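You operate a simulated robot arm through the tools that you are given. There is no shell and no other tool. Be economical: measure what you need, move in short steps, check, and stop when the job is done.

Carry out the task below with a simulated two-armed robot. There is one attempt and no reset: what you move stays moved.

## Task
Polish the haze off the smoked washboard and carry it to the rack.
Fine: polish from the white tin on the green cloth, cloth back; both hands, square on the main shelf. What is to be rubbed or washed off counts as gone when no trace of it is left.

Only the result counts: the job must be done as asked and must still hold three seconds after the hand-in. Knocking over, shifting, dropping, spilling or breaking anything else fails it. Flat cloth is picked up by pressing the open fingertips on it (5 to 10 N) and closing them slowly along it; thin cloth reads only 2 to 8 mm in the jaws.

## Robot
Two 7-joint arms with two-finger parallel grippers on one trunk, on a base that drives. Base frame: it is fixed to the floor where the robot stands at the start and does not move with it; the origin is under the middle of the robot, x ahead of it, y to its left, z up. Lengths are in m, angles in degrees, forces in N, time in s.
The left shoulder is at the start at [0.06, 0.143, 0.926], the right one opposite. With the tool pointing down near the work surface each hand reaches from about 0.3 to 0.72 m from the robot's upright axis, wherever it stands, measured 20 degrees to its own side. Places, roughly: main shelf of the gear rack [0.5, -1.4, 0.8]. Payload 1.57 kg a hand.
The tool frame of a hand sits at the grasp point between the pads (the TCP): z along the fingers, y along the line on which they close. The tips reach 0.03 m beyond it. Largest opening 0.11 m; finger width 0.024, thickness 0.012; the body of the gripper, 0.048 by 0.112 m, starts 0.078 m behind the TCP.
Orientation is that of the tool frame in the base frame, as [roll, pitch, yaw] about the fixed x, y, z axes, in that order (R = Rz(yaw) Ry(pitch) Rx(roll)). With the fingers straight down and closing along the base's y, the tool's x points along the base's -x, its y along +y and its z along -z.

## Interface
- The arms move only by the tool move_arm. It takes "left_steps", "right_steps" or both (then of equal length, played together; a hand with none holds still); each is a list of rows, each an object of numbers (a shift or turn left out is 0, a gripper value left out holds the last): "jaw": the gripper command, from -1 (shut) to 1 (fully open), values between in proportion; "dx", "dy", "dz": the shift along the tool's x, y, z in units of 25 mm (1.0 is 25 mm); "wx", "wy", "wz": the turn, a rotation vector about the tool's x, y, z in units of 5 degrees (1.0 is 5 degrees). In form: [{"jaw": .., "dx": .., "dy": .., "dz": .., "wx": .., "wy": .., "wz": ..}, ...]. A call has 1 to 12 rows; each row shifts and turns the commanded pose from where the row before left it, along the tool's axes as they then stand. A call with a number of a shift or a turn outside -1 to 1 is refused whole. Rows are played at 5 a second. More than 0.05 m and 8.6 degrees between two rows, or a gripper value outside its range, and nothing of the call is played. A pose out of reach is approached as far as the arm can. The call stops where the force on the tool passes 40 N (or 10 N more than at its start, if that is more) or the arm is blocked; 0.2 s more then pass. The fingers move at their own pace (about 0.045 m/s each) and stop on an object; they squeeze with about 29 N. The grip force told is the motor's: it shows also when the fingers shut on nothing. Time passes only in rows, and 0.2 s behind the last, so rows that do not move let the fingers close. It gives the time, the measured TCP pose, the force on the tool (base axes), the opening and the grip force at its end, in the units of the frame above (readings bear some noise), with the torque about the TCP (base axes, N m) and any sound that the robot's microphone picked up.
- Cameras (640 x 400 px; columns grow to the right, rows downward): "scene" is now at [0.0379, -0.011, 1.5417]; the picture's right is [-0.28, -0.96, 0.00], its down [-0.71, 0.21, -0.67] and it looks along [0.64, -0.19, -0.74] (base axes); focal length 278 px, centre (320, 200). "left" rides on the left gripper at [0.07, -0.016, -0.141] in its tool frame; the picture's right is [0.23, 0.97, 0.00], its down [-0.86, 0.20, -0.48] and it looks along [-0.47, 0.11, 0.88] (tool axes); focal length 222 px, centre (320, 200). "right" rides on the right gripper at [0.07, 0.016, -0.141] in its tool frame; the picture's right is [-0.23, 0.97, 0.00], its down [-0.86, -0.20, -0.48] and it looks along [-0.47, -0.11, 0.88] (tool axes); focal length 222 px, centre (320, 200). There is no depth. A picture from a camera that has moved, and an enlarged one, comes with that camera's place and axes in the base frame and with its lens. The place of the scene camera against the robot may be out by one fixed shift of up to 0.025 m in any direction.
- get_image(camera): a new picture of that camera. No time passes.
- slide_trunk(by): slides the trunk up (or, below 0, down) by that many m; the arms and the scene camera ride with it, the base frame stays. It gives what a move gives, with no picture.
- steer(legs): drives the robot by 1 to 6 legs, each [ahead, left, turn to the left] in m, m and degrees, along the robot's own axes; the way and the turn of a leg run together, so that a leg with both is an arc; at most 1.5 m and 180 degrees a leg. The arms and the cameras ride along, it lands a little off, and it stops where it bumps. It gives what a move gives.
- aim_head(pan, tilt): turns the head with the scene camera to pan (to the left, within 86 degrees either way) and tilt (down, from -29 to 69), counted from straight ahead of the robot. It gives what a move gives.
- inspect(camera, box): a new picture of the part [left, top, right, bottom] of that camera's present view, enlarged. No time passes.
- close_job(): hands the job in; it is judged then, once.

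Work in short steps. Places have to be worked out from the pictures, the camera data and where the tool is seen: move nearer, look again, correct. Check each grasp and each placing, and mend what went wrong. You have 120 turns and 88 pictures in all, those below and enlarged ones among them. Open the grippers and draw the arms clear of the work before you hand the job in, unless the task says otherwise; then end with one line.

The tools are called after "Request:" by a JSON object that holds its "fn" and its "kwargs". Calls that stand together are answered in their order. move_arm: Moves the arms, as the interface text tells. Its arguments: {"type":"object","properties":{"left_steps":{"type":"array","items":{"type":"object","properties":{"jaw":{"type":"number"},"dx":{"type":"number"},"dy":{"type":"number"},"dz":{"type":"number"},"wx":{"type":"number"},"wy":{"type":"number"},"wz":{"type":"number"}}}},"right_steps":{"type":"array","items":{"type":"object","properties":{"jaw":{"type":"number"},"dx":{"type":"number"},"dy":{"type":"number"},"dz":{"type":"number"},"wx":{"type":"number"},"wy":{"type":"number"},"wz":{"type":"number"}}}}},"required":[]} The other tools are called the same way: slide_trunk (by) slides the trunk up or down; steer (legs) drives the base; aim_head (pan, tilt) turns the head that bears the scene camera; get_image (camera) takes a picture; inspect (camera, box) takes an enlarged picture of a part of a camera's view; close_job () hands the job in.

At the start:

```text
time_s: 0.0
left_tcp_pos: [0.4595, 0.0316, 1.0898]
left_orientation: [179.9, 0.1, 179.9]
left_contact_force: [-0.1, -1.1, -0.4]
left_torque: [0.0, 0.03, 0.0]
left_width: 0.11
left_grasp_force: 0.1
right_tcp_pos: [0.3485, -0.3022, 1.0901]
right_orientation: [-180.0, 0.0, 180.0]
right_contact_force: [0.0, 1.5, 0.5]
right_torque: [-0.04, 0.0, 0.0]
right_width: 0.1101
right_grasp_force: 0.1
trunk travel left (down, up): [-0.525, 0.065]
robot x, y, heading: [-0.0016, 0.0033, -0.1]
head pan, tilt: [-16.6, 47.7]
```

scene: 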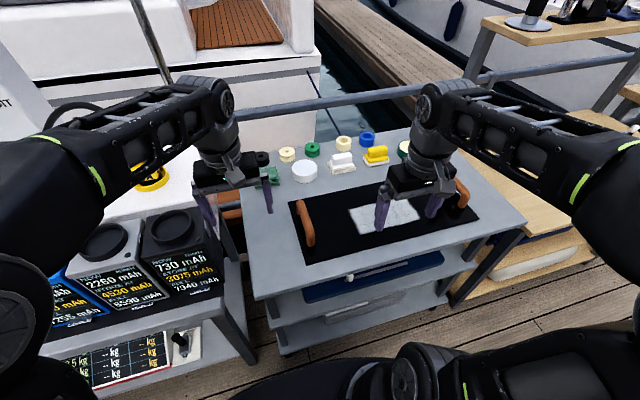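
right: 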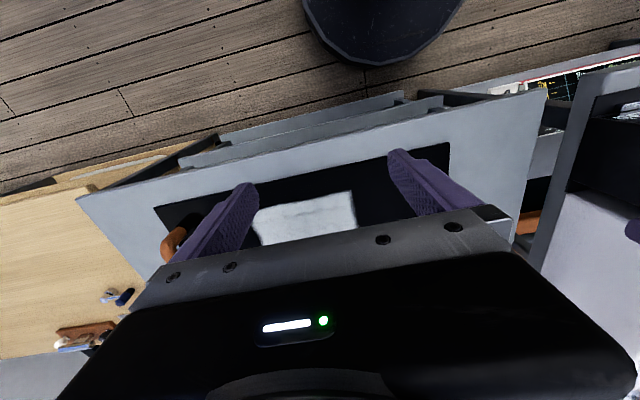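
left: 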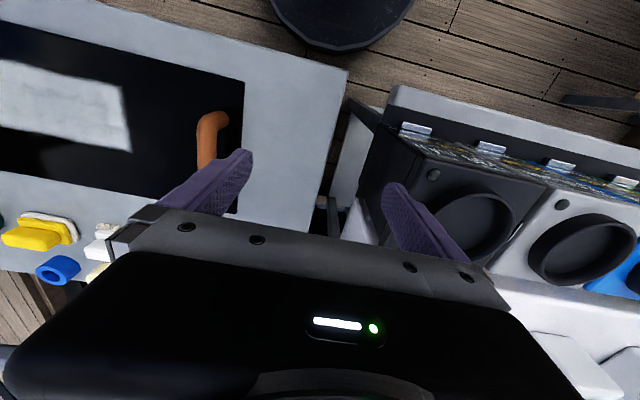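

The picture shows a black board with brown handles and a white haze on it, on a grey table, with tins and cloths behind. I enlarge the table first.

Request:
{"fn": "inspect", "kwargs": {"camera": "scene", "box": [230, 120, 490, 280]}}

Request:
{"fn": "aim_head", "kwargs": {"pan": -60, "tilt": 35}}

Request:
{"fn": "get_image", "kwargs": {"camera": "scene"}}

```text
2.46 times, centred on (360, 200) of scene
camera zoom: at [0.0379, -0.011, 1.5417], right [-0.28, -0.96, 0.0], down [-0.71, 0.21, -0.67], along [0.64, -0.19, -0.74], focal length 684 px, centre (222, 200)
```

zoom: 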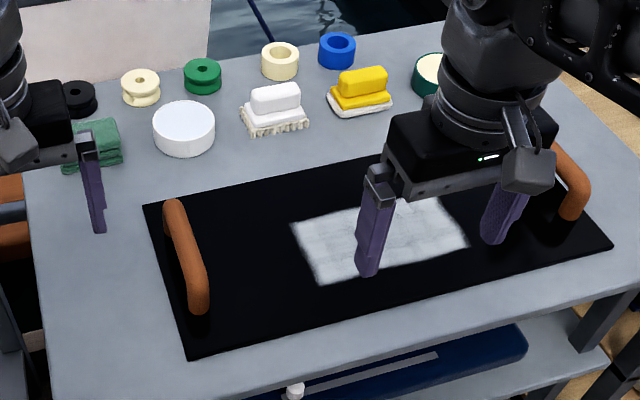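

```text
time_s: 1.1
left_tcp_pos: [0.4606, 0.0303, 1.0894]
left_orientation: [179.9, 0.1, 180.0]
left_contact_force: [0.2, 0.1, -0.1]
left_torque: [-0.01, -0.01, -0.01]
left_width: 0.1099
left_grasp_force: 0.1
right_tcp_pos: [0.3492, -0.3033, 1.0894]
right_orientation: [180.0, 0.0, 179.9]
right_contact_force: [-0.8, 0.1, -0.4]
right_torque: [0.02, -0.01, 0.02]
right_width: 0.1099
right_grasp_force: 0.1
trunk travel left (down, up): [-0.525, 0.065]
robot x, y, heading: [0.001, 0.0052, 0.0]
head pan, tilt: [-60.0, 35.0]
```

```text
83 pictures are left
camera scene: at [0.0062, -0.0647, 1.5603], right [-0.87, -0.5, 0.0], down [-0.29, 0.5, -0.82], along [0.41, -0.71, -0.57], focal length 278 px, centre (320, 200)
```

scene: 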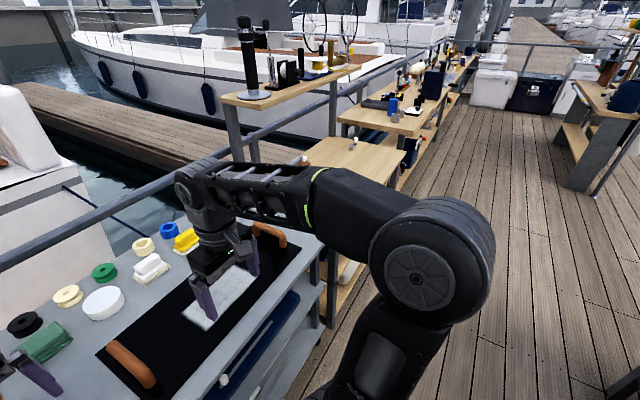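

The board is about 0.56 × 0.235 m, centred near (0.54, -0.365), with its top at z≈0.85. The cloth sits near (0.78, -0.04) and the tin near (0.77, -0.17), both at the edge of reach. I check how close the base can get to the table.

Request:
{"fn": "aim_head", "kwargs": {"pan": 0, "tilt": 69}}

Request:
{"fn": "get_image", "kwargs": {"camera": "scene"}}

```text
time_s: 2.4
left_tcp_pos: [0.4603, 0.0304, 1.0901]
left_orientation: [-180.0, 0.1, 180.0]
left_contact_force: [-1.4, 0.5, -0.7]
left_torque: [-0.01, 0.01, 0.0]
left_width: 0.11
left_grasp_force: 0.1
right_tcp_pos: [0.3497, -0.3024, 1.0903]
right_orientation: [180.0, 0.0, 179.9]
right_contact_force: [0.7, -0.6, 0.1]
right_torque: [0.04, 0.01, 0.02]
right_width: 0.1102
right_grasp_force: 0.1
trunk travel left (down, up): [-0.525, 0.065]
robot x, y, heading: [0.001, 0.0005, -0.1]
head pan, tilt: [0.0, 68.8]
```

```text
82 pictures are left
camera scene: at [0.0181, 0.0115, 1.5167], right [0.0, -1.0, 0.0], down [-0.93, 0.0, -0.36], along [0.36, 0.0, -0.93], focal length 278 px, centre (320, 200)
```

scene: 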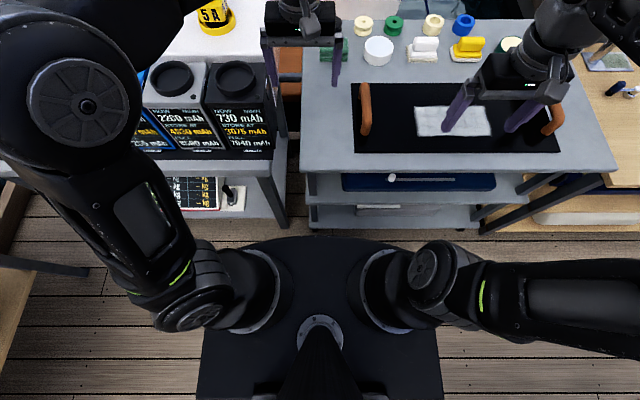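

The table edge is near x≈0.36 and the base front near 0.295, so I can only go about 3 cm ahead. I'll drive slightly ahead and to the right so that the left hand is in line with the cloth and tin.

Request:
{"fn": "steer", "kwargs": {"legs": [[0.025, -0.16, 0]]}}

Request:
{"fn": "move_arm", "kwargs": {"left_steps": [{"dx": -1}, {"dx": -1}, {"dx": -1}, {"dx": -1}, {"dx": -1, "dy": 0.5}, {"dx": -1, "dy": 0.5}]}}

Request:
{"fn": "get_image", "kwargs": {"camera": "left"}}

Request:
{"fn": "get_image", "kwargs": {"camera": "scene"}}

```text
time_s: 3.8
left_tcp_pos: [0.4871, -0.1297, 1.0897]
left_orientation: [179.9, 0.1, -179.8]
left_contact_force: [-0.1, -0.6, 0.6]
left_torque: [0.03, 0.03, 0.02]
left_width: 0.1102
left_grasp_force: 0.1
right_tcp_pos: [0.375, -0.4647, 1.0898]
right_orientation: [179.8, -0.1, -179.8]
right_contact_force: [0.1, -0.5, 0.4]
right_torque: [0.06, 0.01, -0.02]
right_width: 0.1099
right_grasp_force: 0.0
trunk travel left (down, up): [-0.525, 0.065]
robot x, y, heading: [0.0267, -0.1592, 0.0]
head pan, tilt: [0.0, 68.8]
```

```text
time_s: 5.2
left_tcp_pos: [0.5434, -0.1262, 1.0894]
left_orientation: [-180.0, 0.2, -179.8]
left_contact_force: [0.0, 0.3, 0.0]
left_torque: [0.01, 0.0, 0.02]
left_width: 0.1101
left_grasp_force: 0.0
left hand out of reach, approached as far as the arm can: row 3, 4, 5, 6
right_tcp_pos: [0.3746, -0.4624, 1.0904]
right_orientation: [180.0, 0.1, -179.9]
right_contact_force: [0.1, 0.3, 0.3]
right_torque: [0.02, -0.01, 0.0]
right_width: 0.1103
right_grasp_force: 0.0
trunk travel left (down, up): [-0.525, 0.065]
robot x, y, heading: [0.0262, -0.1643, 0.3]
head pan, tilt: [0.0, 68.8]
```

```text
81 pictures are left
camera left: at [0.4716, -0.1416, 1.2298], right [-0.23, 0.97, 0.0], down [0.85, 0.2, 0.48], along [0.47, 0.11, -0.88], focal length 222 px, centre (320, 200)
```

left: 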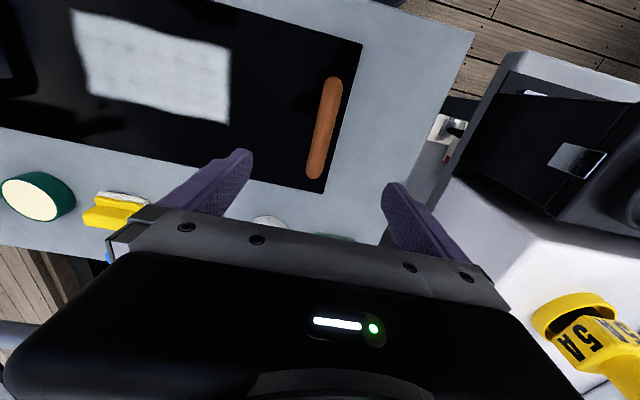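

```text
80 pictures are left
camera scene: at [0.0435, -0.1498, 1.5167], right [0.0, -1.0, 0.0], down [-0.93, 0.0, -0.36], along [0.36, 0.0, -0.93], focal length 278 px, centre (320, 200)
```

scene: 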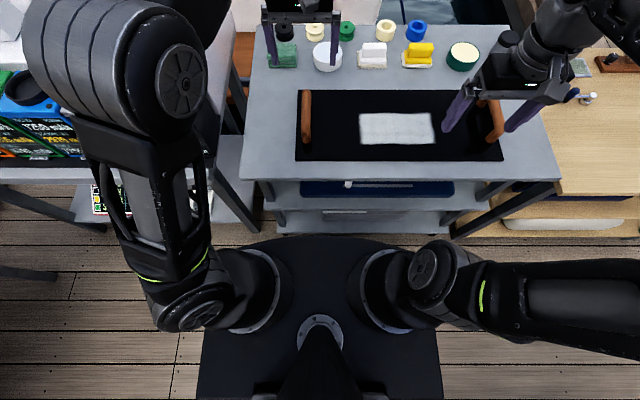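

The reach at z=1.09 is short, since the wrist is above the shoulder. I tilt the left tool 30° forward and lower it to look at the tin and cloth more closely.

Request:
{"fn": "move_arm", "kwargs": {"left_steps": [{"wy": -1}, {"wy": -1}, {"wy": -1}, {"wy": -1}, {"wy": -1}, {"wy": -1}, {"dx": 0.4, "dz": 0.7}, {"dx": 0.4, "dz": 0.7}, {"dx": 0.4, "dz": 0.7}]}}

Request:
{"fn": "get_image", "kwargs": {"camera": "left"}}

```text
time_s: 7.2
left_tcp_pos: [0.5439, -0.1262, 1.0293]
left_orientation: [180.0, 30.1, -179.9]
left_contact_force: [0.3, 0.2, 0.3]
left_torque: [0.0, -0.04, 0.0]
left_width: 0.11
left_grasp_force: 0.2
right_tcp_pos: [0.3742, -0.4628, 1.09]
right_orientation: [180.0, 0.1, -179.9]
right_contact_force: [0.1, 0.2, 0.5]
right_torque: [0.0, -0.01, -0.03]
right_width: 0.11
right_grasp_force: 0.2
trunk travel left (down, up): [-0.525, 0.065]
robot x, y, heading: [0.0247, -0.1641, -0.1]
head pan, tilt: [0.0, 68.8]
```

```text
79 pictures are left
camera left: at [0.4123, -0.1412, 1.1159], right [-0.2, 0.97, -0.11], down [0.5, 0.2, 0.84], along [0.84, 0.11, -0.53], focal length 222 px, centre (320, 200)
```

left: 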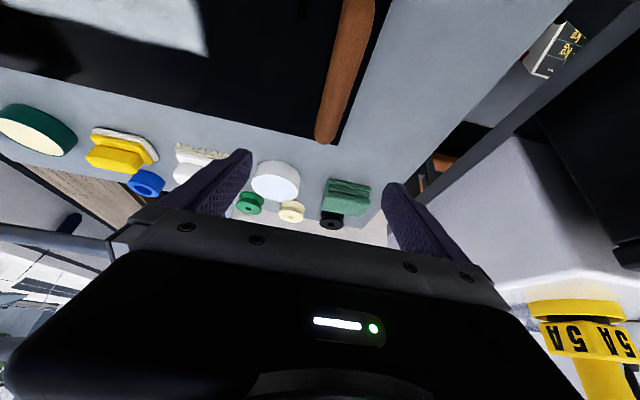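

Reach is better with the tilt. I enlarge the tin and cloth.

Request:
{"fn": "inspect", "kwargs": {"camera": "left", "box": [220, 130, 400, 242]}}

Request:
{"fn": "inspect", "kwargs": {"camera": "scene", "box": [250, 0, 500, 156]}}

```text
3.56 times, centred on (310, 186) of left
camera zoom: at [0.4123, -0.1412, 1.1159], right [-0.2, 0.97, -0.11], down [0.5, 0.2, 0.84], along [0.84, 0.11, -0.53], focal length 790 px, centre (356, 250)
```

zoom: 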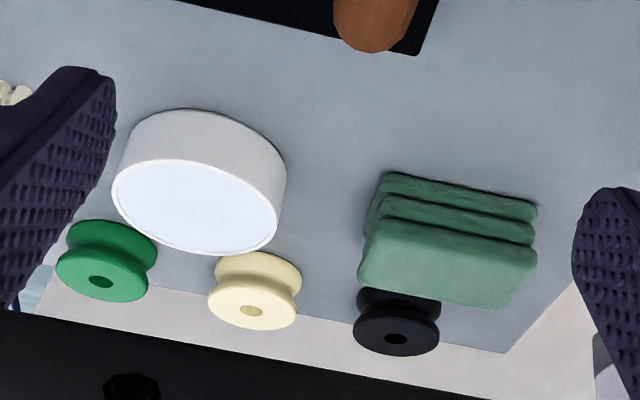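

```text
2.56 times, centred on (375, 78) of scene
camera zoom: at [0.0437, -0.1498, 1.5167], right [0.0, -1.0, 0.0], down [-0.93, 0.0, -0.36], along [0.36, 0.0, -0.93], focal length 712 px, centre (179, 512)
```

zoom: 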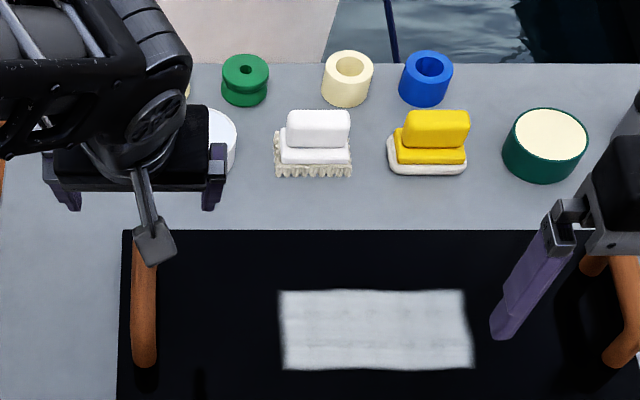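

The white tin is open and full of polish. The green cloth is a thick folded pad, about 0.09 × 0.07 × 0.035, at (0.79, -0.04). I bring the open left hand above the cloth.

Request:
{"fn": "move_arm", "kwargs": {"left_steps": [{"dx": -0.73, "dy": 0.37, "dz": 0.83}, {"dx": -0.73, "dy": 0.37, "dz": 0.83}, {"dx": -0.73, "dy": 0.37, "dz": 0.83}, {"dx": -0.73, "dy": 0.37, "dz": 0.83}, {"dx": -0.73, "dy": 0.37, "dz": 0.83}, {"dx": -0.73, "dy": 0.37, "dz": 0.83}, {"dx": -0.73, "dy": 0.37, "dz": 0.83}, {"dx": -0.73, "dy": 0.37, "dz": 0.83}]}}

Request:
{"fn": "get_image", "kwargs": {"camera": "left"}}

```text
time_s: 9.0
left_tcp_pos: [0.7537, -0.0522, 0.9561]
left_orientation: [-179.9, 30.1, -180.0]
left_contact_force: [0.2, -0.1, 0.3]
left_torque: [0.02, 0.0, 0.01]
left_width: 0.1098
left_grasp_force: 0.1
right_tcp_pos: [0.3762, -0.461, 1.0898]
right_orientation: [180.0, 0.0, -179.9]
right_contact_force: [1.1, -0.1, 0.2]
right_torque: [0.02, 0.01, 0.01]
right_width: 0.11
right_grasp_force: 0.0
trunk travel left (down, up): [-0.525, 0.065]
robot x, y, heading: [0.0284, -0.163, 0.0]
head pan, tilt: [0.0, 68.8]
```

```text
76 pictures are left
camera left: at [0.6212, -0.0683, 1.0431], right [-0.2, 0.97, -0.11], down [0.5, 0.2, 0.84], along [0.84, 0.11, -0.53], focal length 222 px, centre (320, 200)
```

left: 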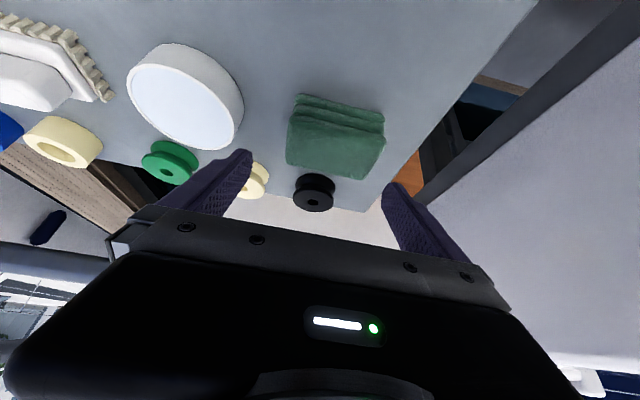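

Table is at z≈0.835 and the pad is centred near (0.79, -0.038), turned about 6°. I line up, with the tips just above the pad top, and check.

Request:
{"fn": "move_arm", "kwargs": {"left_steps": [{"wx": -0.6, "wz": -1.0}, {"dx": -0.1, "dy": 0.27, "dz": 0.66}, {"dx": -0.1, "dy": 0.27, "dz": 0.66}, {"dx": -0.05, "dz": 0.5}]}}

Request:
{"fn": "get_image", "kwargs": {"camera": "left"}}

Request:
{"fn": "aim_head", "kwargs": {"pan": 0, "tilt": 50}}

Request:
{"fn": "inspect", "kwargs": {"camera": "scene", "box": [220, 60, 420, 185]}}

```text
time_s: 10.0
left_tcp_pos: [0.7786, -0.0355, 0.9222]
left_orientation: [179.8, 29.9, -174.1]
left_contact_force: [0.5, -0.1, 0.1]
left_torque: [-0.01, -0.03, -0.04]
left_width: 0.1101
left_grasp_force: 0.0
right_tcp_pos: [0.3756, -0.4622, 1.0892]
right_orientation: [-180.0, 0.1, -179.9]
right_contact_force: [0.5, 0.2, -0.2]
right_torque: [0.02, 0.03, 0.03]
right_width: 0.1098
right_grasp_force: 0.0
trunk travel left (down, up): [-0.525, 0.065]
robot x, y, heading: [0.0299, -0.1618, 0.2]
head pan, tilt: [0.0, 68.8]
```

```text
75 pictures are left
camera left: at [0.6494, -0.0644, 1.0091], right [-0.3, 0.95, -0.11], down [0.48, 0.25, 0.84], along [0.83, 0.2, -0.53], focal length 222 px, centre (320, 200)
```

left: 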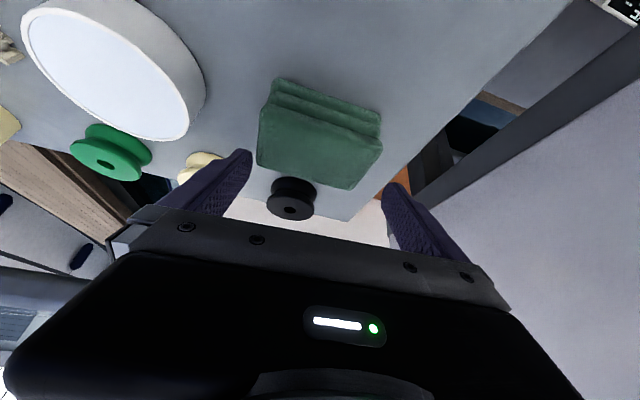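

```text
time_s: 10.9
left_tcp_pos: [0.78, -0.0361, 0.9243]
left_orientation: [179.9, 30.0, -174.1]
left_contact_force: [0.1, -0.5, 0.3]
left_torque: [-0.01, 0.0, 0.0]
left_width: 0.11
left_grasp_force: 0.0
right_tcp_pos: [0.375, -0.4615, 1.0893]
right_orientation: [-180.0, 0.1, -179.9]
right_contact_force: [-0.7, -0.6, 0.2]
right_torque: [-0.01, 0.01, 0.0]
right_width: 0.11
right_grasp_force: 0.0
trunk travel left (down, up): [-0.525, 0.065]
robot x, y, heading: [0.0255, -0.162, 0.2]
head pan, tilt: [0.0, 50.0]
```

```text
3.20 times, centred on (320, 122) of scene
camera zoom: at [0.0645, -0.1497, 1.5386], right [0.0, -1.0, 0.0], down [-0.77, 0.0, -0.64], along [0.64, 0.0, -0.77], focal length 889 px, centre (320, 448)
```

zoom: 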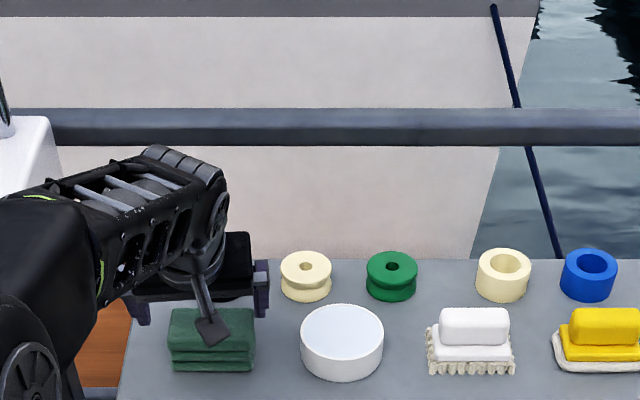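

The scene view shows the pad square to the table, spanning y≈-0.093 to +0.001. I undo the yaw, centre at y=-0.046 and go down to grip height.

Request:
{"fn": "move_arm", "kwargs": {"left_steps": [{"wx": 0.6, "wz": 1.0}, {"dy": -0.4}, {"dx": 0.25, "dz": 0.45}, {"dx": 0.25, "dz": 0.45}, {"dx": 0.25, "dz": 0.45}]}}

Request:
{"fn": "inspect", "kwargs": {"camera": "scene", "box": [220, 60, 420, 185]}}

Request:
{"fn": "get_image", "kwargs": {"camera": "left"}}

```text
time_s: 12.1
left_tcp_pos: [0.7814, -0.0451, 0.8821]
left_orientation: [-179.9, 30.0, -179.9]
left_contact_force: [0.0, -0.2, 0.1]
left_torque: [0.02, 0.03, 0.02]
left_width: 0.1097
left_grasp_force: 0.1
right_tcp_pos: [0.3747, -0.4613, 1.0881]
right_orientation: [-180.0, 0.0, -179.9]
right_contact_force: [0.1, 0.2, 0.6]
right_torque: [0.0, 0.0, 0.03]
right_width: 0.11
right_grasp_force: 0.0
trunk travel left (down, up): [-0.525, 0.065]
robot x, y, heading: [0.0241, -0.1613, 0.0]
head pan, tilt: [0.0, 50.0]
```

```text
3.20 times, centred on (320, 122) of scene
camera zoom: at [0.0647, -0.1496, 1.5386], right [0.0, -1.0, 0.0], down [-0.77, 0.0, -0.64], along [0.64, 0.0, -0.77], focal length 889 px, centre (320, 448)
```

zoom: 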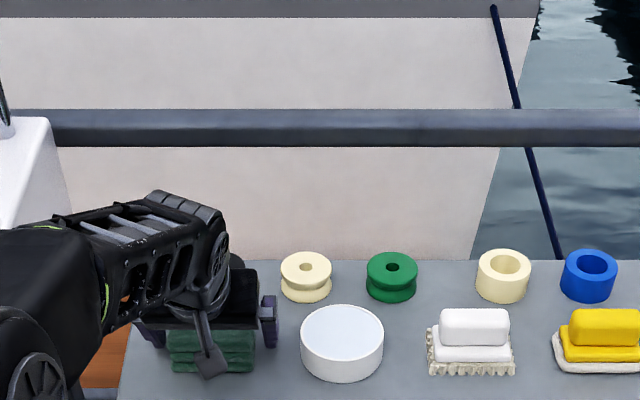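

```text
72 pictures are left
camera left: at [0.6495, -0.0604, 0.9696], right [-0.2, 0.97, -0.11], down [0.5, 0.2, 0.84], along [0.84, 0.11, -0.53], focal length 222 px, centre (320, 200)
```

left: 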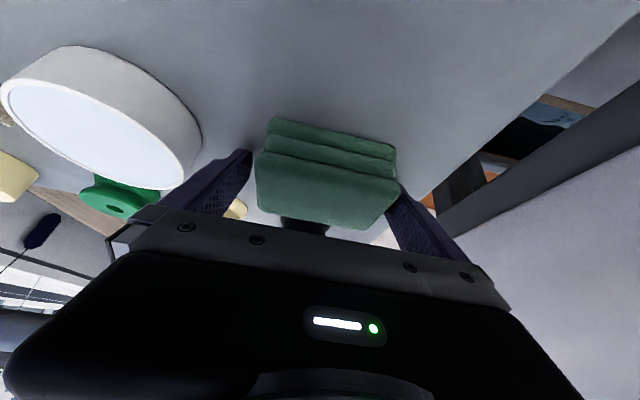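

The fingers straddle the pad at the right height. I close on it.

Request:
{"fn": "move_arm", "kwargs": {"left_steps": [{"jaw": 0.7}, {"jaw": 0.5}, {"jaw": 0}, {"jaw": -0.5}, {"jaw": -1}, {"jaw": -1}, {"jaw": -1}, {"jaw": -1}]}}

Request:
{"fn": "get_image", "kwargs": {"camera": "left"}}

```text
time_s: 13.9
left_tcp_pos: [0.7815, -0.0455, 0.8836]
left_orientation: [-180.0, 30.0, -179.8]
left_contact_force: [0.0, -0.1, -1.0]
left_torque: [0.0, -0.01, -0.01]
left_width: 0.0892
left_grasp_force: 28.9
right_tcp_pos: [0.3734, -0.4627, 1.0887]
right_orientation: [-180.0, 0.0, -179.9]
right_contact_force: [0.0, 0.6, 0.1]
right_torque: [0.0, 0.02, 0.02]
right_width: 0.1099
right_grasp_force: 0.0
trunk travel left (down, up): [-0.525, 0.065]
robot x, y, heading: [0.0226, -0.1618, 0.1]
head pan, tilt: [0.0, 50.0]
```

```text
71 pictures are left
camera left: at [0.6494, -0.0605, 0.9697], right [-0.2, 0.97, -0.11], down [0.5, 0.2, 0.84], along [0.84, 0.11, -0.53], focal length 222 px, centre (320, 200)
```

left: 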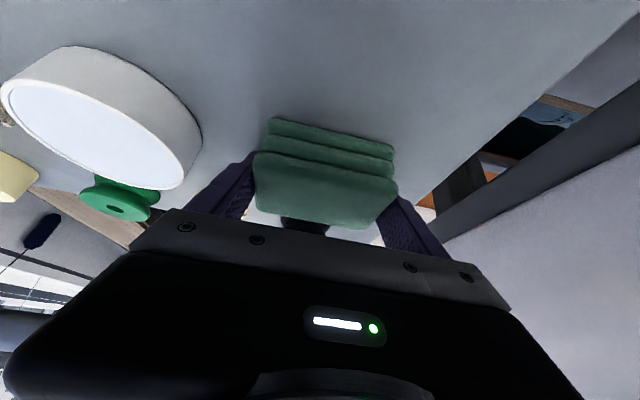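

The pad is held (89 mm). I lift it and carry it sideways over the tin, which is centred near (0.783, -0.188) with its rim at z≈0.87.

Request:
{"fn": "move_arm", "kwargs": {"left_steps": [{"dx": -0.42, "dz": -0.72}, {"dx": -0.42, "dz": -0.72}, {"dx": -0.42, "dz": -0.72}, {"dy": -0.95}, {"dy": -0.95}, {"dy": -0.95}, {"dy": -0.95}, {"dy": -0.95}, {"dy": -0.95}]}}

Request:
{"fn": "inspect", "kwargs": {"camera": "scene", "box": [220, 60, 420, 185]}}

Request:
{"fn": "get_image", "kwargs": {"camera": "left"}}

```text
time_s: 15.9
left_tcp_pos: [0.7802, -0.1896, 0.9454]
left_orientation: [-179.9, 30.1, -179.9]
left_contact_force: [0.7, 0.5, -0.5]
left_torque: [-0.03, 0.01, 0.01]
left_width: 0.0892
left_grasp_force: 28.8
right_tcp_pos: [0.3743, -0.4631, 1.0889]
right_orientation: [179.9, 0.0, -179.9]
right_contact_force: [-1.1, -0.2, 0.0]
right_torque: [0.0, -0.01, -0.01]
right_width: 0.1098
right_grasp_force: 0.0
trunk travel left (down, up): [-0.525, 0.065]
robot x, y, heading: [0.0276, -0.1603, 0.1]
head pan, tilt: [0.0, 50.0]
```

```text
3.20 times, centred on (320, 122) of scene
camera zoom: at [0.0647, -0.1502, 1.5386], right [0.0, -1.0, 0.0], down [-0.77, 0.0, -0.64], along [0.64, 0.0, -0.77], focal length 889 px, centre (320, 448)
```

zoom: 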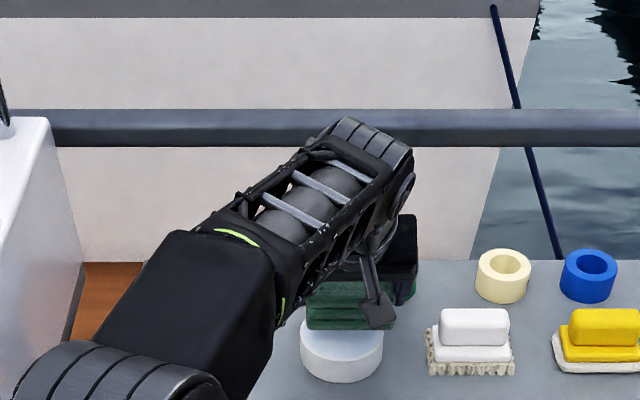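

```text
69 pictures are left
camera left: at [0.648, -0.2059, 1.0315], right [-0.2, 0.97, -0.11], down [0.5, 0.2, 0.84], along [0.84, 0.11, -0.53], focal length 222 px, centre (320, 200)
```

left: 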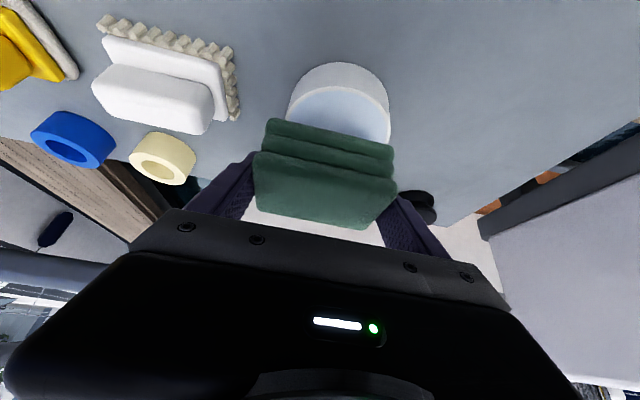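

The pad is about 8 mm right of the tin's centre, so I correct that and come down to just above the rim.

Request:
{"fn": "move_arm", "kwargs": {"left_steps": [{"dy": 0.32}, {"dx": 0.25, "dz": 0.43}, {"dx": 0.2, "dz": 0.35}, {"dx": 0.06, "dz": 0.1}]}}

Request:
{"fn": "inspect", "kwargs": {"camera": "scene", "box": [270, 110, 390, 185]}}

```text
time_s: 16.9
left_tcp_pos: [0.7821, -0.1805, 0.919]
left_orientation: [-179.9, 30.1, -179.9]
left_contact_force: [-0.4, 0.4, -0.7]
left_torque: [0.0, 0.05, -0.03]
left_width: 0.0893
left_grasp_force: 29.4
right_tcp_pos: [0.3748, -0.4612, 1.09]
right_orientation: [-180.0, 0.0, -179.9]
right_contact_force: [0.4, -0.7, 0.1]
right_torque: [-0.01, -0.02, -0.01]
right_width: 0.11
right_grasp_force: 0.1
trunk travel left (down, up): [-0.525, 0.065]
robot x, y, heading: [0.0251, -0.1625, -0.3]
head pan, tilt: [0.0, 50.0]
```

```text
5.33 times, centred on (330, 148) of scene
camera zoom: at [0.0646, -0.1497, 1.5386], right [0.0, -1.0, 0.0], down [-0.77, 0.0, -0.64], along [0.64, 0.0, -0.77], focal length 1482 px, centre (267, 480)
```

zoom: 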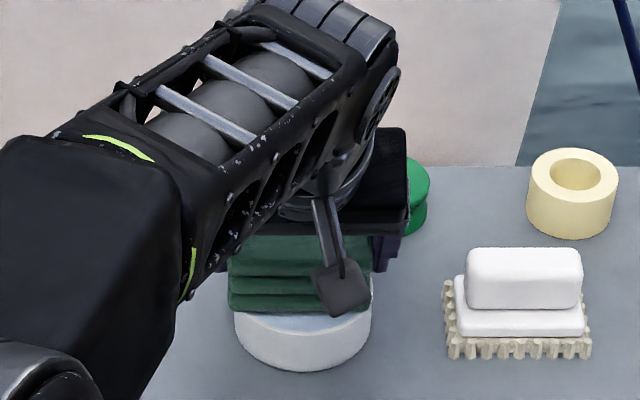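

No contact yet. I lower in 2 mm steps, watching the force.

Request:
{"fn": "move_arm", "kwargs": {"left_steps": [{"dx": 0.04, "dz": 0.07}, {"dx": 0.04, "dz": 0.07}, {}]}}

```text
time_s: 17.7
left_tcp_pos: [0.7823, -0.1807, 0.9179]
left_orientation: [-179.9, 30.2, -179.8]
left_contact_force: [-0.3, 0.2, 6.8]
left_torque: [0.02, 0.19, -0.03]
left_width: 0.0893
left_grasp_force: 28.7
right_tcp_pos: [0.3736, -0.4627, 1.09]
right_orientation: [180.0, 0.0, -179.8]
right_contact_force: [-0.1, -0.3, -0.1]
right_torque: [0.01, -0.01, 0.0]
right_width: 0.11
right_grasp_force: 0.1
trunk travel left (down, up): [-0.525, 0.065]
robot x, y, heading: [0.0266, -0.1622, 0.2]
head pan, tilt: [0.0, 50.0]
```

Contact with about 7 N. I hold briefly, then lift and look at tin and cloth.

Request:
{"fn": "move_arm", "kwargs": {"left_steps": [{}, {}, {"dx": -0.35, "dz": -0.6}, {"dx": -0.35, "dz": -0.6}, {"dx": -0.35, "dz": -0.6}, {"dx": 0.5, "dz": -0.8}, {"dx": 0.5, "dz": -0.5}]}}

Request:
{"fn": "get_image", "kwargs": {"camera": "left"}}

Request:
{"fn": "inspect", "kwargs": {"camera": "scene", "box": [220, 80, 420, 205]}}

```text
time_s: 19.3
left_tcp_pos: [0.7442, -0.1805, 0.9849]
left_orientation: [180.0, 30.0, -179.9]
left_contact_force: [-0.7, 0.0, -0.8]
left_torque: [-0.02, -0.01, 0.02]
left_width: 0.0895
left_grasp_force: 29.6
right_tcp_pos: [0.3739, -0.4623, 1.0904]
right_orientation: [-180.0, -0.1, -179.9]
right_contact_force: [-0.1, -0.5, 0.4]
right_torque: [0.01, -0.01, -0.02]
right_width: 0.1103
right_grasp_force: 0.1
trunk travel left (down, up): [-0.525, 0.065]
robot x, y, heading: [0.0269, -0.1597, 0.0]
head pan, tilt: [0.0, 50.0]
```

```text
67 pictures are left
camera left: at [0.6121, -0.1954, 1.0713], right [-0.2, 0.97, -0.11], down [0.5, 0.2, 0.84], along [0.84, 0.11, -0.53], focal length 222 px, centre (320, 200)
```

left: 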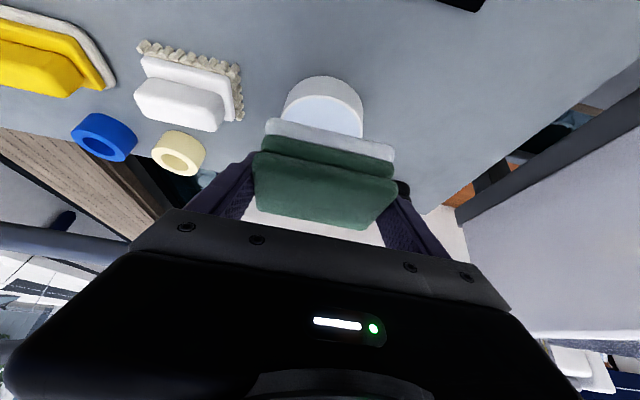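

```text
3.20 times, centred on (320, 142) of scene
camera zoom: at [0.0642, -0.1497, 1.5386], right [0.0, -1.0, 0.0], down [-0.77, 0.0, -0.64], along [0.64, 0.0, -0.77], focal length 889 px, centre (320, 384)
```

zoom: 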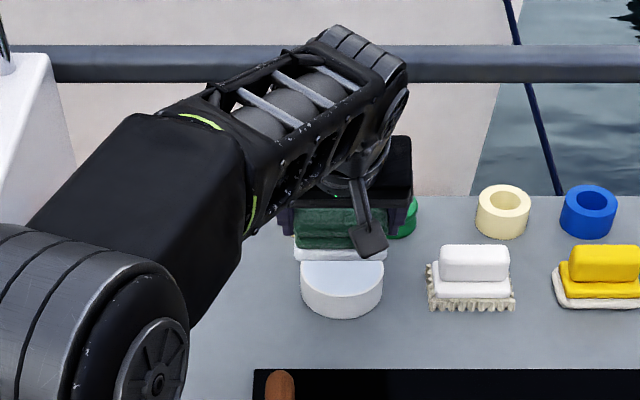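

The lower layer of the pad is now white with polish. I draw back over the board, then drive right so that the left hand faces the haze.

Request:
{"fn": "move_arm", "kwargs": {"left_steps": [{"dx": 0.88, "dz": -0.51}, {"dx": 0.88, "dz": -0.51}, {"dx": 0.88, "dz": -0.51}, {"dx": 0.88, "dz": -0.51}, {"dx": 0.88, "dz": -0.51}, {"dx": 0.88, "dz": -0.51}, {"dx": 0.88, "dz": -0.51}, {"dx": 0.88, "dz": -0.51}, {"dx": 0.88, "dz": -0.51}]}}

Request:
{"fn": "steer", "kwargs": {"legs": [[0, -0.2, 0]]}}

Request:
{"fn": "aim_head", "kwargs": {"pan": 0, "tilt": 60}}

Request:
{"fn": "get_image", "kwargs": {"camera": "scene"}}

```text
time_s: 21.3
left_tcp_pos: [0.5145, -0.1818, 0.9846]
left_orientation: [-180.0, 30.1, -179.8]
left_contact_force: [-0.6, -0.4, 0.0]
left_torque: [0.0, 0.0, 0.0]
left_width: 0.0896
left_grasp_force: 29.2
right_tcp_pos: [0.374, -0.4632, 1.0895]
right_orientation: [-180.0, 0.0, -180.0]
right_contact_force: [0.4, 0.1, 0.0]
right_torque: [-0.05, -0.01, 0.01]
right_width: 0.1099
right_grasp_force: 0.1
trunk travel left (down, up): [-0.525, 0.065]
robot x, y, heading: [0.0245, -0.1584, 0.4]
head pan, tilt: [0.0, 50.0]
```

```text
time_s: 22.9
left_tcp_pos: [0.5166, -0.3837, 0.9828]
left_orientation: [179.9, 30.1, -180.0]
left_contact_force: [0.6, -0.1, 0.3]
left_torque: [0.02, 0.03, 0.01]
left_width: 0.0893
left_grasp_force: 28.9
right_tcp_pos: [0.3731, -0.6652, 1.09]
right_orientation: [179.9, 0.1, -180.0]
right_contact_force: [-0.3, -0.7, 0.4]
right_torque: [0.03, 0.0, 0.03]
right_width: 0.11
right_grasp_force: 0.1
trunk travel left (down, up): [-0.525, 0.065]
robot x, y, heading: [0.0277, -0.3617, -0.2]
head pan, tilt: [0.0, 50.0]
```

```text
time_s: 23.6
left_tcp_pos: [0.5159, -0.3834, 0.9836]
left_orientation: [-179.9, 30.1, 179.9]
left_contact_force: [0.4, -0.2, -0.6]
left_torque: [0.02, 0.0, -0.01]
left_width: 0.0894
left_grasp_force: 28.9
right_tcp_pos: [0.375, -0.663, 1.0894]
right_orientation: [179.9, 0.0, -180.0]
right_contact_force: [-0.5, -0.3, 0.9]
right_torque: [-0.02, 0.0, 0.0]
right_width: 0.11
right_grasp_force: 0.0
trunk travel left (down, up): [-0.525, 0.065]
robot x, y, heading: [0.0264, -0.3617, 0.0]
head pan, tilt: [0.0, 60.0]
```

```text
65 pictures are left
camera scene: at [0.0543, -0.3502, 1.5261], right [0.0, -1.0, 0.0], down [-0.87, 0.0, -0.5], along [0.5, 0.0, -0.87], focal length 278 px, centre (320, 200)
```

scene: 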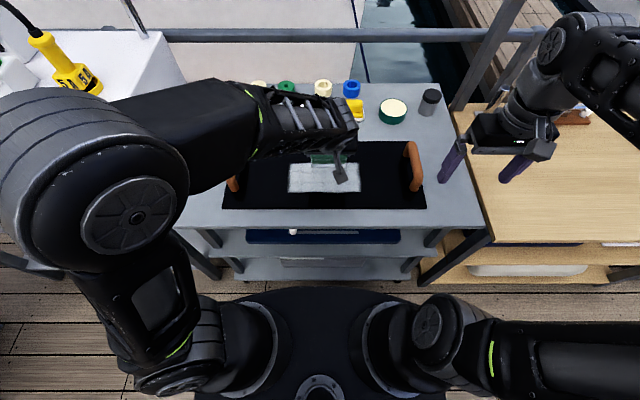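

I move above the left near corner of the haze and lower to just above the board.

Request:
{"fn": "move_arm", "kwargs": {"left_steps": [{"dx": 0.36, "dy": 0.93, "dz": -0.2}, {"dx": 0.36, "dy": 0.93, "dz": -0.2}, {"dx": 0.36, "dy": 0.93, "dz": -0.2}, {"dx": 0.36, "dy": 0.93, "dz": -0.2}, {"dx": 0.4, "dz": 0.69}, {"dx": 0.4, "dz": 0.69}, {"dx": 0.35, "dz": 0.6}, {"dx": 0.2, "dz": 0.35}]}}

Request:
{"fn": "move_arm", "kwargs": {"left_steps": [{"dx": 0.05, "dz": 0.087}, {"dx": 0.05, "dz": 0.087}, {"dx": 0.05, "dz": 0.087}, {}]}}

```text
time_s: 25.4
left_tcp_pos: [0.4728, -0.2915, 0.9156]
left_orientation: [180.0, 30.0, 180.0]
left_contact_force: [0.5, 0.0, -0.4]
left_torque: [-0.01, 0.04, -0.01]
left_width: 0.0894
left_grasp_force: 28.7
right_tcp_pos: [0.374, -0.6633, 1.0894]
right_orientation: [-179.9, 0.0, -180.0]
right_contact_force: [0.1, -1.1, -0.2]
right_torque: [0.0, -0.02, 0.01]
right_width: 0.11
right_grasp_force: 0.1
trunk travel left (down, up): [-0.525, 0.065]
robot x, y, heading: [0.0273, -0.3618, 0.3]
head pan, tilt: [0.0, 60.0]
```

```text
time_s: 26.4
left_tcp_pos: [0.475, -0.2918, 0.9072]
left_orientation: [180.0, 30.2, 180.0]
left_contact_force: [-0.2, 0.0, -0.7]
left_torque: [0.02, -0.04, -0.02]
left_width: 0.0892
left_grasp_force: 29.1
right_tcp_pos: [0.3752, -0.6633, 1.0891]
right_orientation: [-179.9, 0.0, -180.0]
right_contact_force: [-0.2, -0.5, 0.1]
right_torque: [-0.01, -0.01, -0.01]
right_width: 0.1103
right_grasp_force: 0.0
trunk travel left (down, up): [-0.525, 0.065]
robot x, y, heading: [0.0268, -0.3635, 0.2]
head pan, tilt: [0.0, 60.0]
```

No contact yet; I continue down in 2.5 mm steps.

Request:
{"fn": "move_arm", "kwargs": {"left_steps": [{"dx": 0.05, "dz": 0.087}, {"dx": 0.05, "dz": 0.087}, {"dx": 0.05, "dz": 0.087}, {}]}}

```text
time_s: 27.4
left_tcp_pos: [0.4753, -0.2915, 0.8997]
left_orientation: [-180.0, 30.1, -180.0]
left_contact_force: [-0.3, 0.7, -0.9]
left_torque: [-0.04, 0.01, 0.02]
left_width: 0.0892
left_grasp_force: 28.4
right_tcp_pos: [0.3745, -0.6643, 1.0884]
right_orientation: [180.0, 0.1, 180.0]
right_contact_force: [0.0, -0.5, -0.2]
right_torque: [-0.01, 0.0, -0.02]
right_width: 0.1101
right_grasp_force: 0.0
trunk travel left (down, up): [-0.525, 0.065]
robot x, y, heading: [0.026, -0.3614, -0.1]
head pan, tilt: [0.0, 60.0]
```

Request:
{"fn": "move_arm", "kwargs": {"left_steps": [{"dx": 0.04, "dz": 0.07}, {"dx": 0.04, "dz": 0.07}, {}]}}

```text
time_s: 28.2
left_tcp_pos: [0.4742, -0.2918, 0.8963]
left_orientation: [180.0, 30.0, -180.0]
left_contact_force: [-0.2, 0.3, -1.1]
left_torque: [0.02, 0.03, 0.0]
left_width: 0.0892
left_grasp_force: 29.3
right_tcp_pos: [0.3744, -0.6631, 1.0895]
right_orientation: [-180.0, 0.1, -180.0]
right_contact_force: [-0.1, 0.3, 0.4]
right_torque: [-0.02, 0.01, -0.01]
right_width: 0.1102
right_grasp_force: 0.0
trunk travel left (down, up): [-0.525, 0.065]
robot x, y, heading: [0.0275, -0.365, 0.1]
head pan, tilt: [0.0, 60.0]
```

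Still free at 0.896; I go on slowly.

Request:
{"fn": "move_arm", "kwargs": {"left_steps": [{"dx": 0.04, "dz": 0.07}, {"dx": 0.04, "dz": 0.07}, {"dx": 0.02, "dz": 0.035}, {}]}}

```text
time_s: 29.2
left_tcp_pos: [0.4746, -0.2906, 0.893]
left_orientation: [-179.9, 30.2, -180.0]
left_contact_force: [0.2, 2.1, 13.7]
left_torque: [0.15, 0.21, 0.01]
left_width: 0.0891
left_grasp_force: 28.9
right_tcp_pos: [0.374, -0.6636, 1.0903]
right_orientation: [-180.0, -0.1, -179.9]
right_contact_force: [-0.8, -0.8, -0.6]
right_torque: [0.04, -0.01, -0.02]
right_width: 0.11
right_grasp_force: 0.0
trunk travel left (down, up): [-0.525, 0.065]
robot x, y, heading: [0.0284, -0.3616, -0.1]
head pan, tilt: [0.0, 60.0]
```

Contact at TCP z≈0.893 with 14 N. I ease slightly and stroke to the right along the haze.

Request:
{"fn": "move_arm", "kwargs": {"left_steps": [{"dx": -0.01, "dz": -0.02}, {"dy": -0.6}, {"dy": -0.6}, {"dy": -0.6}, {"dy": -0.6}, {"dy": -0.6}, {"dy": -0.6}, {"dy": -0.6}, {"dy": -0.6}, {"dy": -0.6}, {"dy": -0.6}, {"dy": -0.6}]}}

Request:
{"fn": "get_image", "kwargs": {"camera": "left"}}

```text
time_s: 31.8
left_tcp_pos: [0.4736, -0.4559, 0.8921]
left_orientation: [-180.0, 30.1, -179.9]
left_contact_force: [0.2, 5.4, 14.4]
left_torque: [0.31, 0.04, 0.07]
left_width: 0.0894
left_grasp_force: 28.6
right_tcp_pos: [0.3739, -0.6632, 1.0906]
right_orientation: [180.0, 0.0, 180.0]
right_contact_force: [0.5, 0.2, 0.3]
right_torque: [0.01, 0.02, 0.01]
right_width: 0.1101
right_grasp_force: 0.1
trunk travel left (down, up): [-0.525, 0.065]
robot x, y, heading: [0.029, -0.3612, 0.1]
head pan, tilt: [0.0, 60.0]
```

```text
64 pictures are left
camera left: at [0.3413, -0.4709, 0.9789], right [-0.2, 0.97, -0.12], down [0.5, 0.2, 0.84], along [0.84, 0.11, -0.53], focal length 222 px, centre (320, 200)
```

left: 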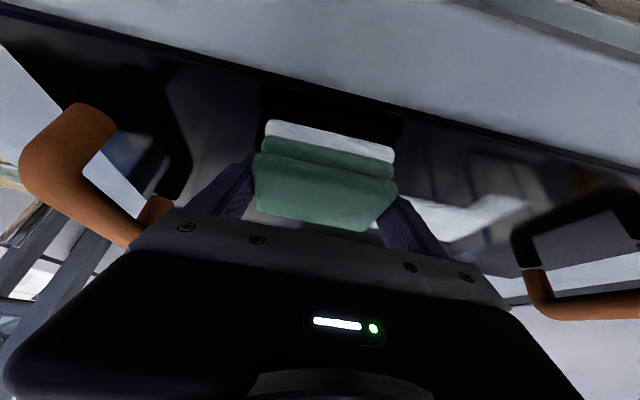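

The haze comes off along the stroke. I go over to the next lane, 3 cm further, and stroke back.

Request:
{"fn": "move_arm", "kwargs": {"left_steps": [{"dy": -0.4}, {"dx": -0.52, "dz": 0.3}, {"dx": -0.52, "dz": 0.3}, {"dy": 0.8}, {"dy": 0.8}, {"dy": 0.8}, {"dy": 0.8}, {"dy": 0.8}, {"dy": 0.8}, {"dy": 0.8}, {"dy": 0.8}, {"dy": 0.8}]}}

Request:
{"fn": "move_arm", "kwargs": {"left_steps": [{"dy": 0.3}, {"dx": -0.6, "dz": 0.35}, {"dx": -0.6, "dz": 0.35}, {"dy": -0.85}, {"dy": -0.85}, {"dy": -0.85}, {"dy": -0.85}, {"dy": -0.85}, {"dy": -0.85}, {"dy": -0.85}, {"dy": -0.85}, {"dy": -0.85}]}}

Request:
{"fn": "get_image", "kwargs": {"camera": "left"}}

```text
time_s: 34.4
left_tcp_pos: [0.5043, -0.2871, 0.8922]
left_orientation: [179.9, 30.1, -180.0]
left_contact_force: [0.1, -1.8, 7.2]
left_torque: [-0.25, -0.06, -0.06]
left_width: 0.0893
left_grasp_force: 28.6
right_tcp_pos: [0.3732, -0.6637, 1.0902]
right_orientation: [-179.9, 0.1, -180.0]
right_contact_force: [-0.5, -0.2, 0.1]
right_torque: [-0.01, 0.01, 0.0]
right_width: 0.11
right_grasp_force: 0.0
trunk travel left (down, up): [-0.525, 0.065]
robot x, y, heading: [0.0255, -0.3622, -0.1]
head pan, tilt: [0.0, 60.0]
```

```text
time_s: 37.0
left_tcp_pos: [0.5404, -0.4685, 0.8923]
left_orientation: [180.0, 30.0, 179.9]
left_contact_force: [-0.1, 0.1, -0.9]
left_torque: [-0.05, -0.01, -0.02]
left_width: 0.0894
left_grasp_force: 28.9
right_tcp_pos: [0.3749, -0.6632, 1.0897]
right_orientation: [180.0, -0.1, 179.9]
right_contact_force: [0.1, -0.5, -0.3]
right_torque: [0.0, 0.0, 0.0]
right_width: 0.11
right_grasp_force: 0.0
trunk travel left (down, up): [-0.525, 0.065]
robot x, y, heading: [0.0244, -0.3673, 0.2]
head pan, tilt: [0.0, 60.0]
```

```text
63 pictures are left
camera left: at [0.4077, -0.4831, 0.979], right [-0.2, 0.97, -0.11], down [0.5, 0.2, 0.84], along [0.84, 0.11, -0.53], focal length 222 px, centre (320, 200)
```

left: 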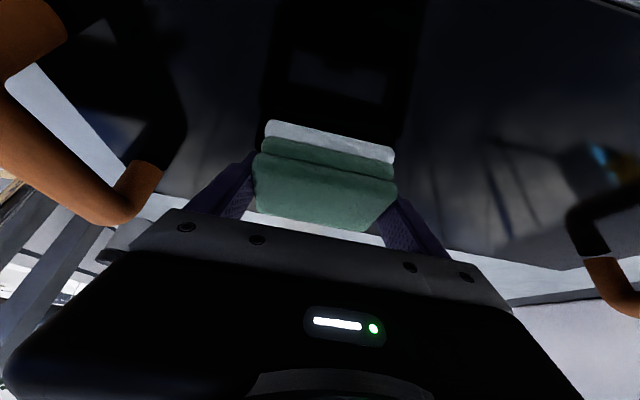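

The last lane ended without contact force. I lift and look at the whole board.

Request:
{"fn": "move_arm", "kwargs": {"left_steps": [{"dx": -0.4, "dz": -0.7}, {"dx": -0.4, "dz": -0.7}, {"dx": -0.4, "dz": -0.7}, {"dx": -0.4, "dz": -0.7}, {"dx": -0.4, "dz": -0.7}, {"dx": 0.8, "dy": 1, "dz": -0.5}, {"dx": 0.8, "dy": 1, "dz": -0.5}, {"dx": 0.8, "dy": 1, "dz": -0.5}, {"dx": 0.5, "dy": 1, "dz": -0.3}]}}

Request:
{"fn": "get_image", "kwargs": {"camera": "left"}}

Request:
{"fn": "get_image", "kwargs": {"camera": "scene"}}

```text
time_s: 39.0
left_tcp_pos: [0.4554, -0.3699, 0.9978]
left_orientation: [-179.9, 30.1, -180.0]
left_contact_force: [0.1, 0.1, -1.2]
left_torque: [-0.03, 0.03, -0.01]
left_width: 0.0892
left_grasp_force: 28.9
right_tcp_pos: [0.3739, -0.6635, 1.0905]
right_orientation: [180.0, -0.1, 180.0]
right_contact_force: [1.0, 0.9, 0.2]
right_torque: [-0.03, -0.01, 0.02]
right_width: 0.1101
right_grasp_force: 0.3
trunk travel left (down, up): [-0.525, 0.065]
robot x, y, heading: [0.0247, -0.3592, -0.1]
head pan, tilt: [0.0, 60.0]
```

```text
62 pictures are left
camera left: at [0.3224, -0.3844, 1.084], right [-0.2, 0.97, -0.12], down [0.5, 0.2, 0.84], along [0.84, 0.11, -0.53], focal length 222 px, centre (320, 200)
```

left: 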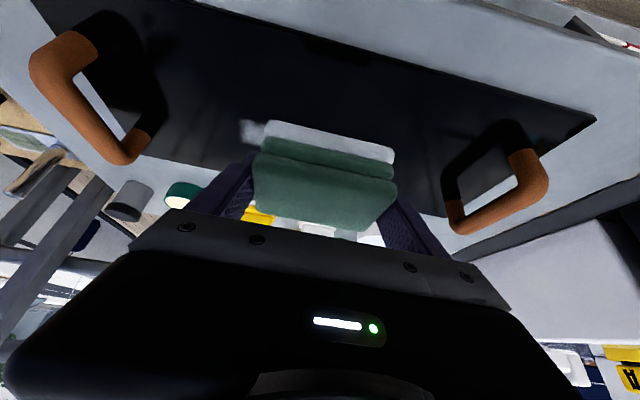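

```text
61 pictures are left
camera scene: at [0.0542, -0.3494, 1.5261], right [0.0, -1.0, 0.0], down [-0.87, 0.0, -0.5], along [0.5, 0.0, -0.87], focal length 278 px, centre (320, 200)
```

scene: 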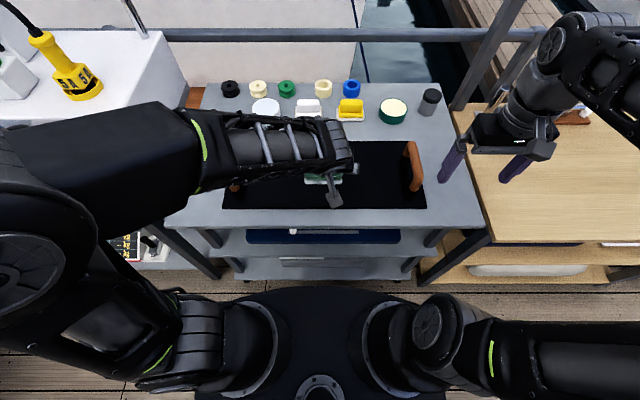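

A bit of residue remains near (0.556, -0.462). I return there and press down again.

Request:
{"fn": "move_arm", "kwargs": {"left_steps": [{"dx": -0.736, "dy": -1, "dz": 0.425}, {"dx": -0.736, "dy": -1, "dz": 0.425}, {"dx": -0.736, "dy": -1, "dz": 0.425}, {"dx": -0.736, "dy": -1, "dz": 0.425}, {"dx": 0.39, "dz": 0.68}, {"dx": 0.39, "dz": 0.68}, {"dx": 0.39, "dz": 0.68}, {"dx": 0.39, "dz": 0.68}, {"dx": 0.39, "dz": 0.68}, {"dx": 0.09, "dz": 0.15}, {"dx": 0.06, "dz": 0.1}, {}]}}

```text
time_s: 41.6
left_tcp_pos: [0.5387, -0.4684, 0.8927]
left_orientation: [-179.8, 30.2, -179.9]
left_contact_force: [-2.2, 2.1, 23.0]
left_torque: [1.15, -0.03, 0.37]
left_width: 0.0895
left_grasp_force: 28.6
right_tcp_pos: [0.3721, -0.6638, 1.0899]
right_orientation: [-180.0, 0.0, 180.0]
right_contact_force: [0.6, -0.3, -0.1]
right_torque: [0.01, -0.01, -0.03]
right_width: 0.1099
right_grasp_force: 0.0
trunk travel left (down, up): [-0.525, 0.065]
robot x, y, heading: [0.0251, -0.3629, 0.0]
head pan, tilt: [0.0, 60.0]
```

Firm contact, 23 N. I ease a little and rub this lane back and forth.

Request:
{"fn": "move_arm", "kwargs": {"left_steps": [{"dx": -0.015, "dz": -0.026}, {"dy": 0.75}, {"dy": 0.75}, {"dy": 0.75}, {"dy": 0.75}, {"dy": 0.75}, {"dy": 0.75}, {"dy": 0.75}, {"dx": -0.4, "dy": 0.75, "dz": 0.23}, {"dx": -0.2, "dy": 0.75, "dz": 0.12}, {"dy": 0.75}]}}

Request:
{"fn": "move_arm", "kwargs": {"left_steps": [{"dx": 0.01, "dz": 0.02}, {"dy": -0.8}, {"dy": -0.8}, {"dy": -0.8}, {"dy": -0.8}, {"dy": -0.8}, {"dy": -0.8}, {"dy": -0.8}, {"dy": -0.8}, {"dy": -0.8}, {"dy": -0.3}]}}

```text
time_s: 44.0
left_tcp_pos: [0.5561, -0.2822, 0.8925]
left_orientation: [-179.8, 30.5, 179.9]
left_contact_force: [-0.9, -11.0, 30.5]
left_torque: [1.11, -0.1, 0.07]
left_width: 0.0892
left_grasp_force: 29.3
right_tcp_pos: [0.3723, -0.6662, 1.0885]
right_orientation: [179.9, 0.1, 179.9]
right_contact_force: [-0.1, 0.4, -0.6]
right_torque: [0.0, -0.02, 0.0]
right_width: 0.1099
right_grasp_force: 0.1
trunk travel left (down, up): [-0.525, 0.065]
robot x, y, heading: [0.024, -0.3656, 0.1]
head pan, tilt: [0.0, 60.0]
```

```text
time_s: 44.5
left_tcp_pos: [0.5578, -0.2843, 0.8909]
left_orientation: [-180.0, 30.4, -179.3]
left_contact_force: [-5.2, 0.5, 16.4]
left_torque: [0.85, 0.2, 0.21]
left_width: 0.0894
left_grasp_force: 29.4
right_tcp_pos: [0.3733, -0.6645, 1.0899]
right_orientation: [179.9, 0.2, 180.0]
right_contact_force: [0.6, -0.6, 0.4]
right_torque: [0.01, 0.01, -0.02]
right_width: 0.1099
right_grasp_force: 0.1
trunk travel left (down, up): [-0.525, 0.065]
robot x, y, heading: [0.0281, -0.3633, -0.2]
head pan, tilt: [0.0, 60.0]
stopped in row 2 (left hand): the force on the tool passed its limit at 58 N (the readings are from after the stop); the commanded pose is now the measured one
```

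The force spiked as the stroke reversed. I ease off 1 mm and stroke more gently.

Request:
{"fn": "move_arm", "kwargs": {"left_steps": [{"dx": -0.02, "dz": -0.035}, {"dy": -0.2}, {"dy": -0.4}, {"dy": -0.7}, {"dy": -0.7}, {"dy": -0.7}, {"dy": -0.7}]}}

```text
time_s: 46.1
left_tcp_pos: [0.5586, -0.3694, 0.8917]
left_orientation: [180.0, 30.2, -179.3]
left_contact_force: [-1.0, 4.7, 11.5]
left_torque: [0.08, -0.02, 0.22]
left_width: 0.0893
left_grasp_force: 29.1
right_tcp_pos: [0.3733, -0.6633, 1.0896]
right_orientation: [180.0, 0.0, 179.9]
right_contact_force: [-0.3, -1.0, 0.4]
right_torque: [-0.03, 0.04, -0.03]
right_width: 0.1099
right_grasp_force: 0.0
trunk travel left (down, up): [-0.525, 0.065]
robot x, y, heading: [0.0263, -0.3629, 0.2]
head pan, tilt: [0.0, 60.0]
```

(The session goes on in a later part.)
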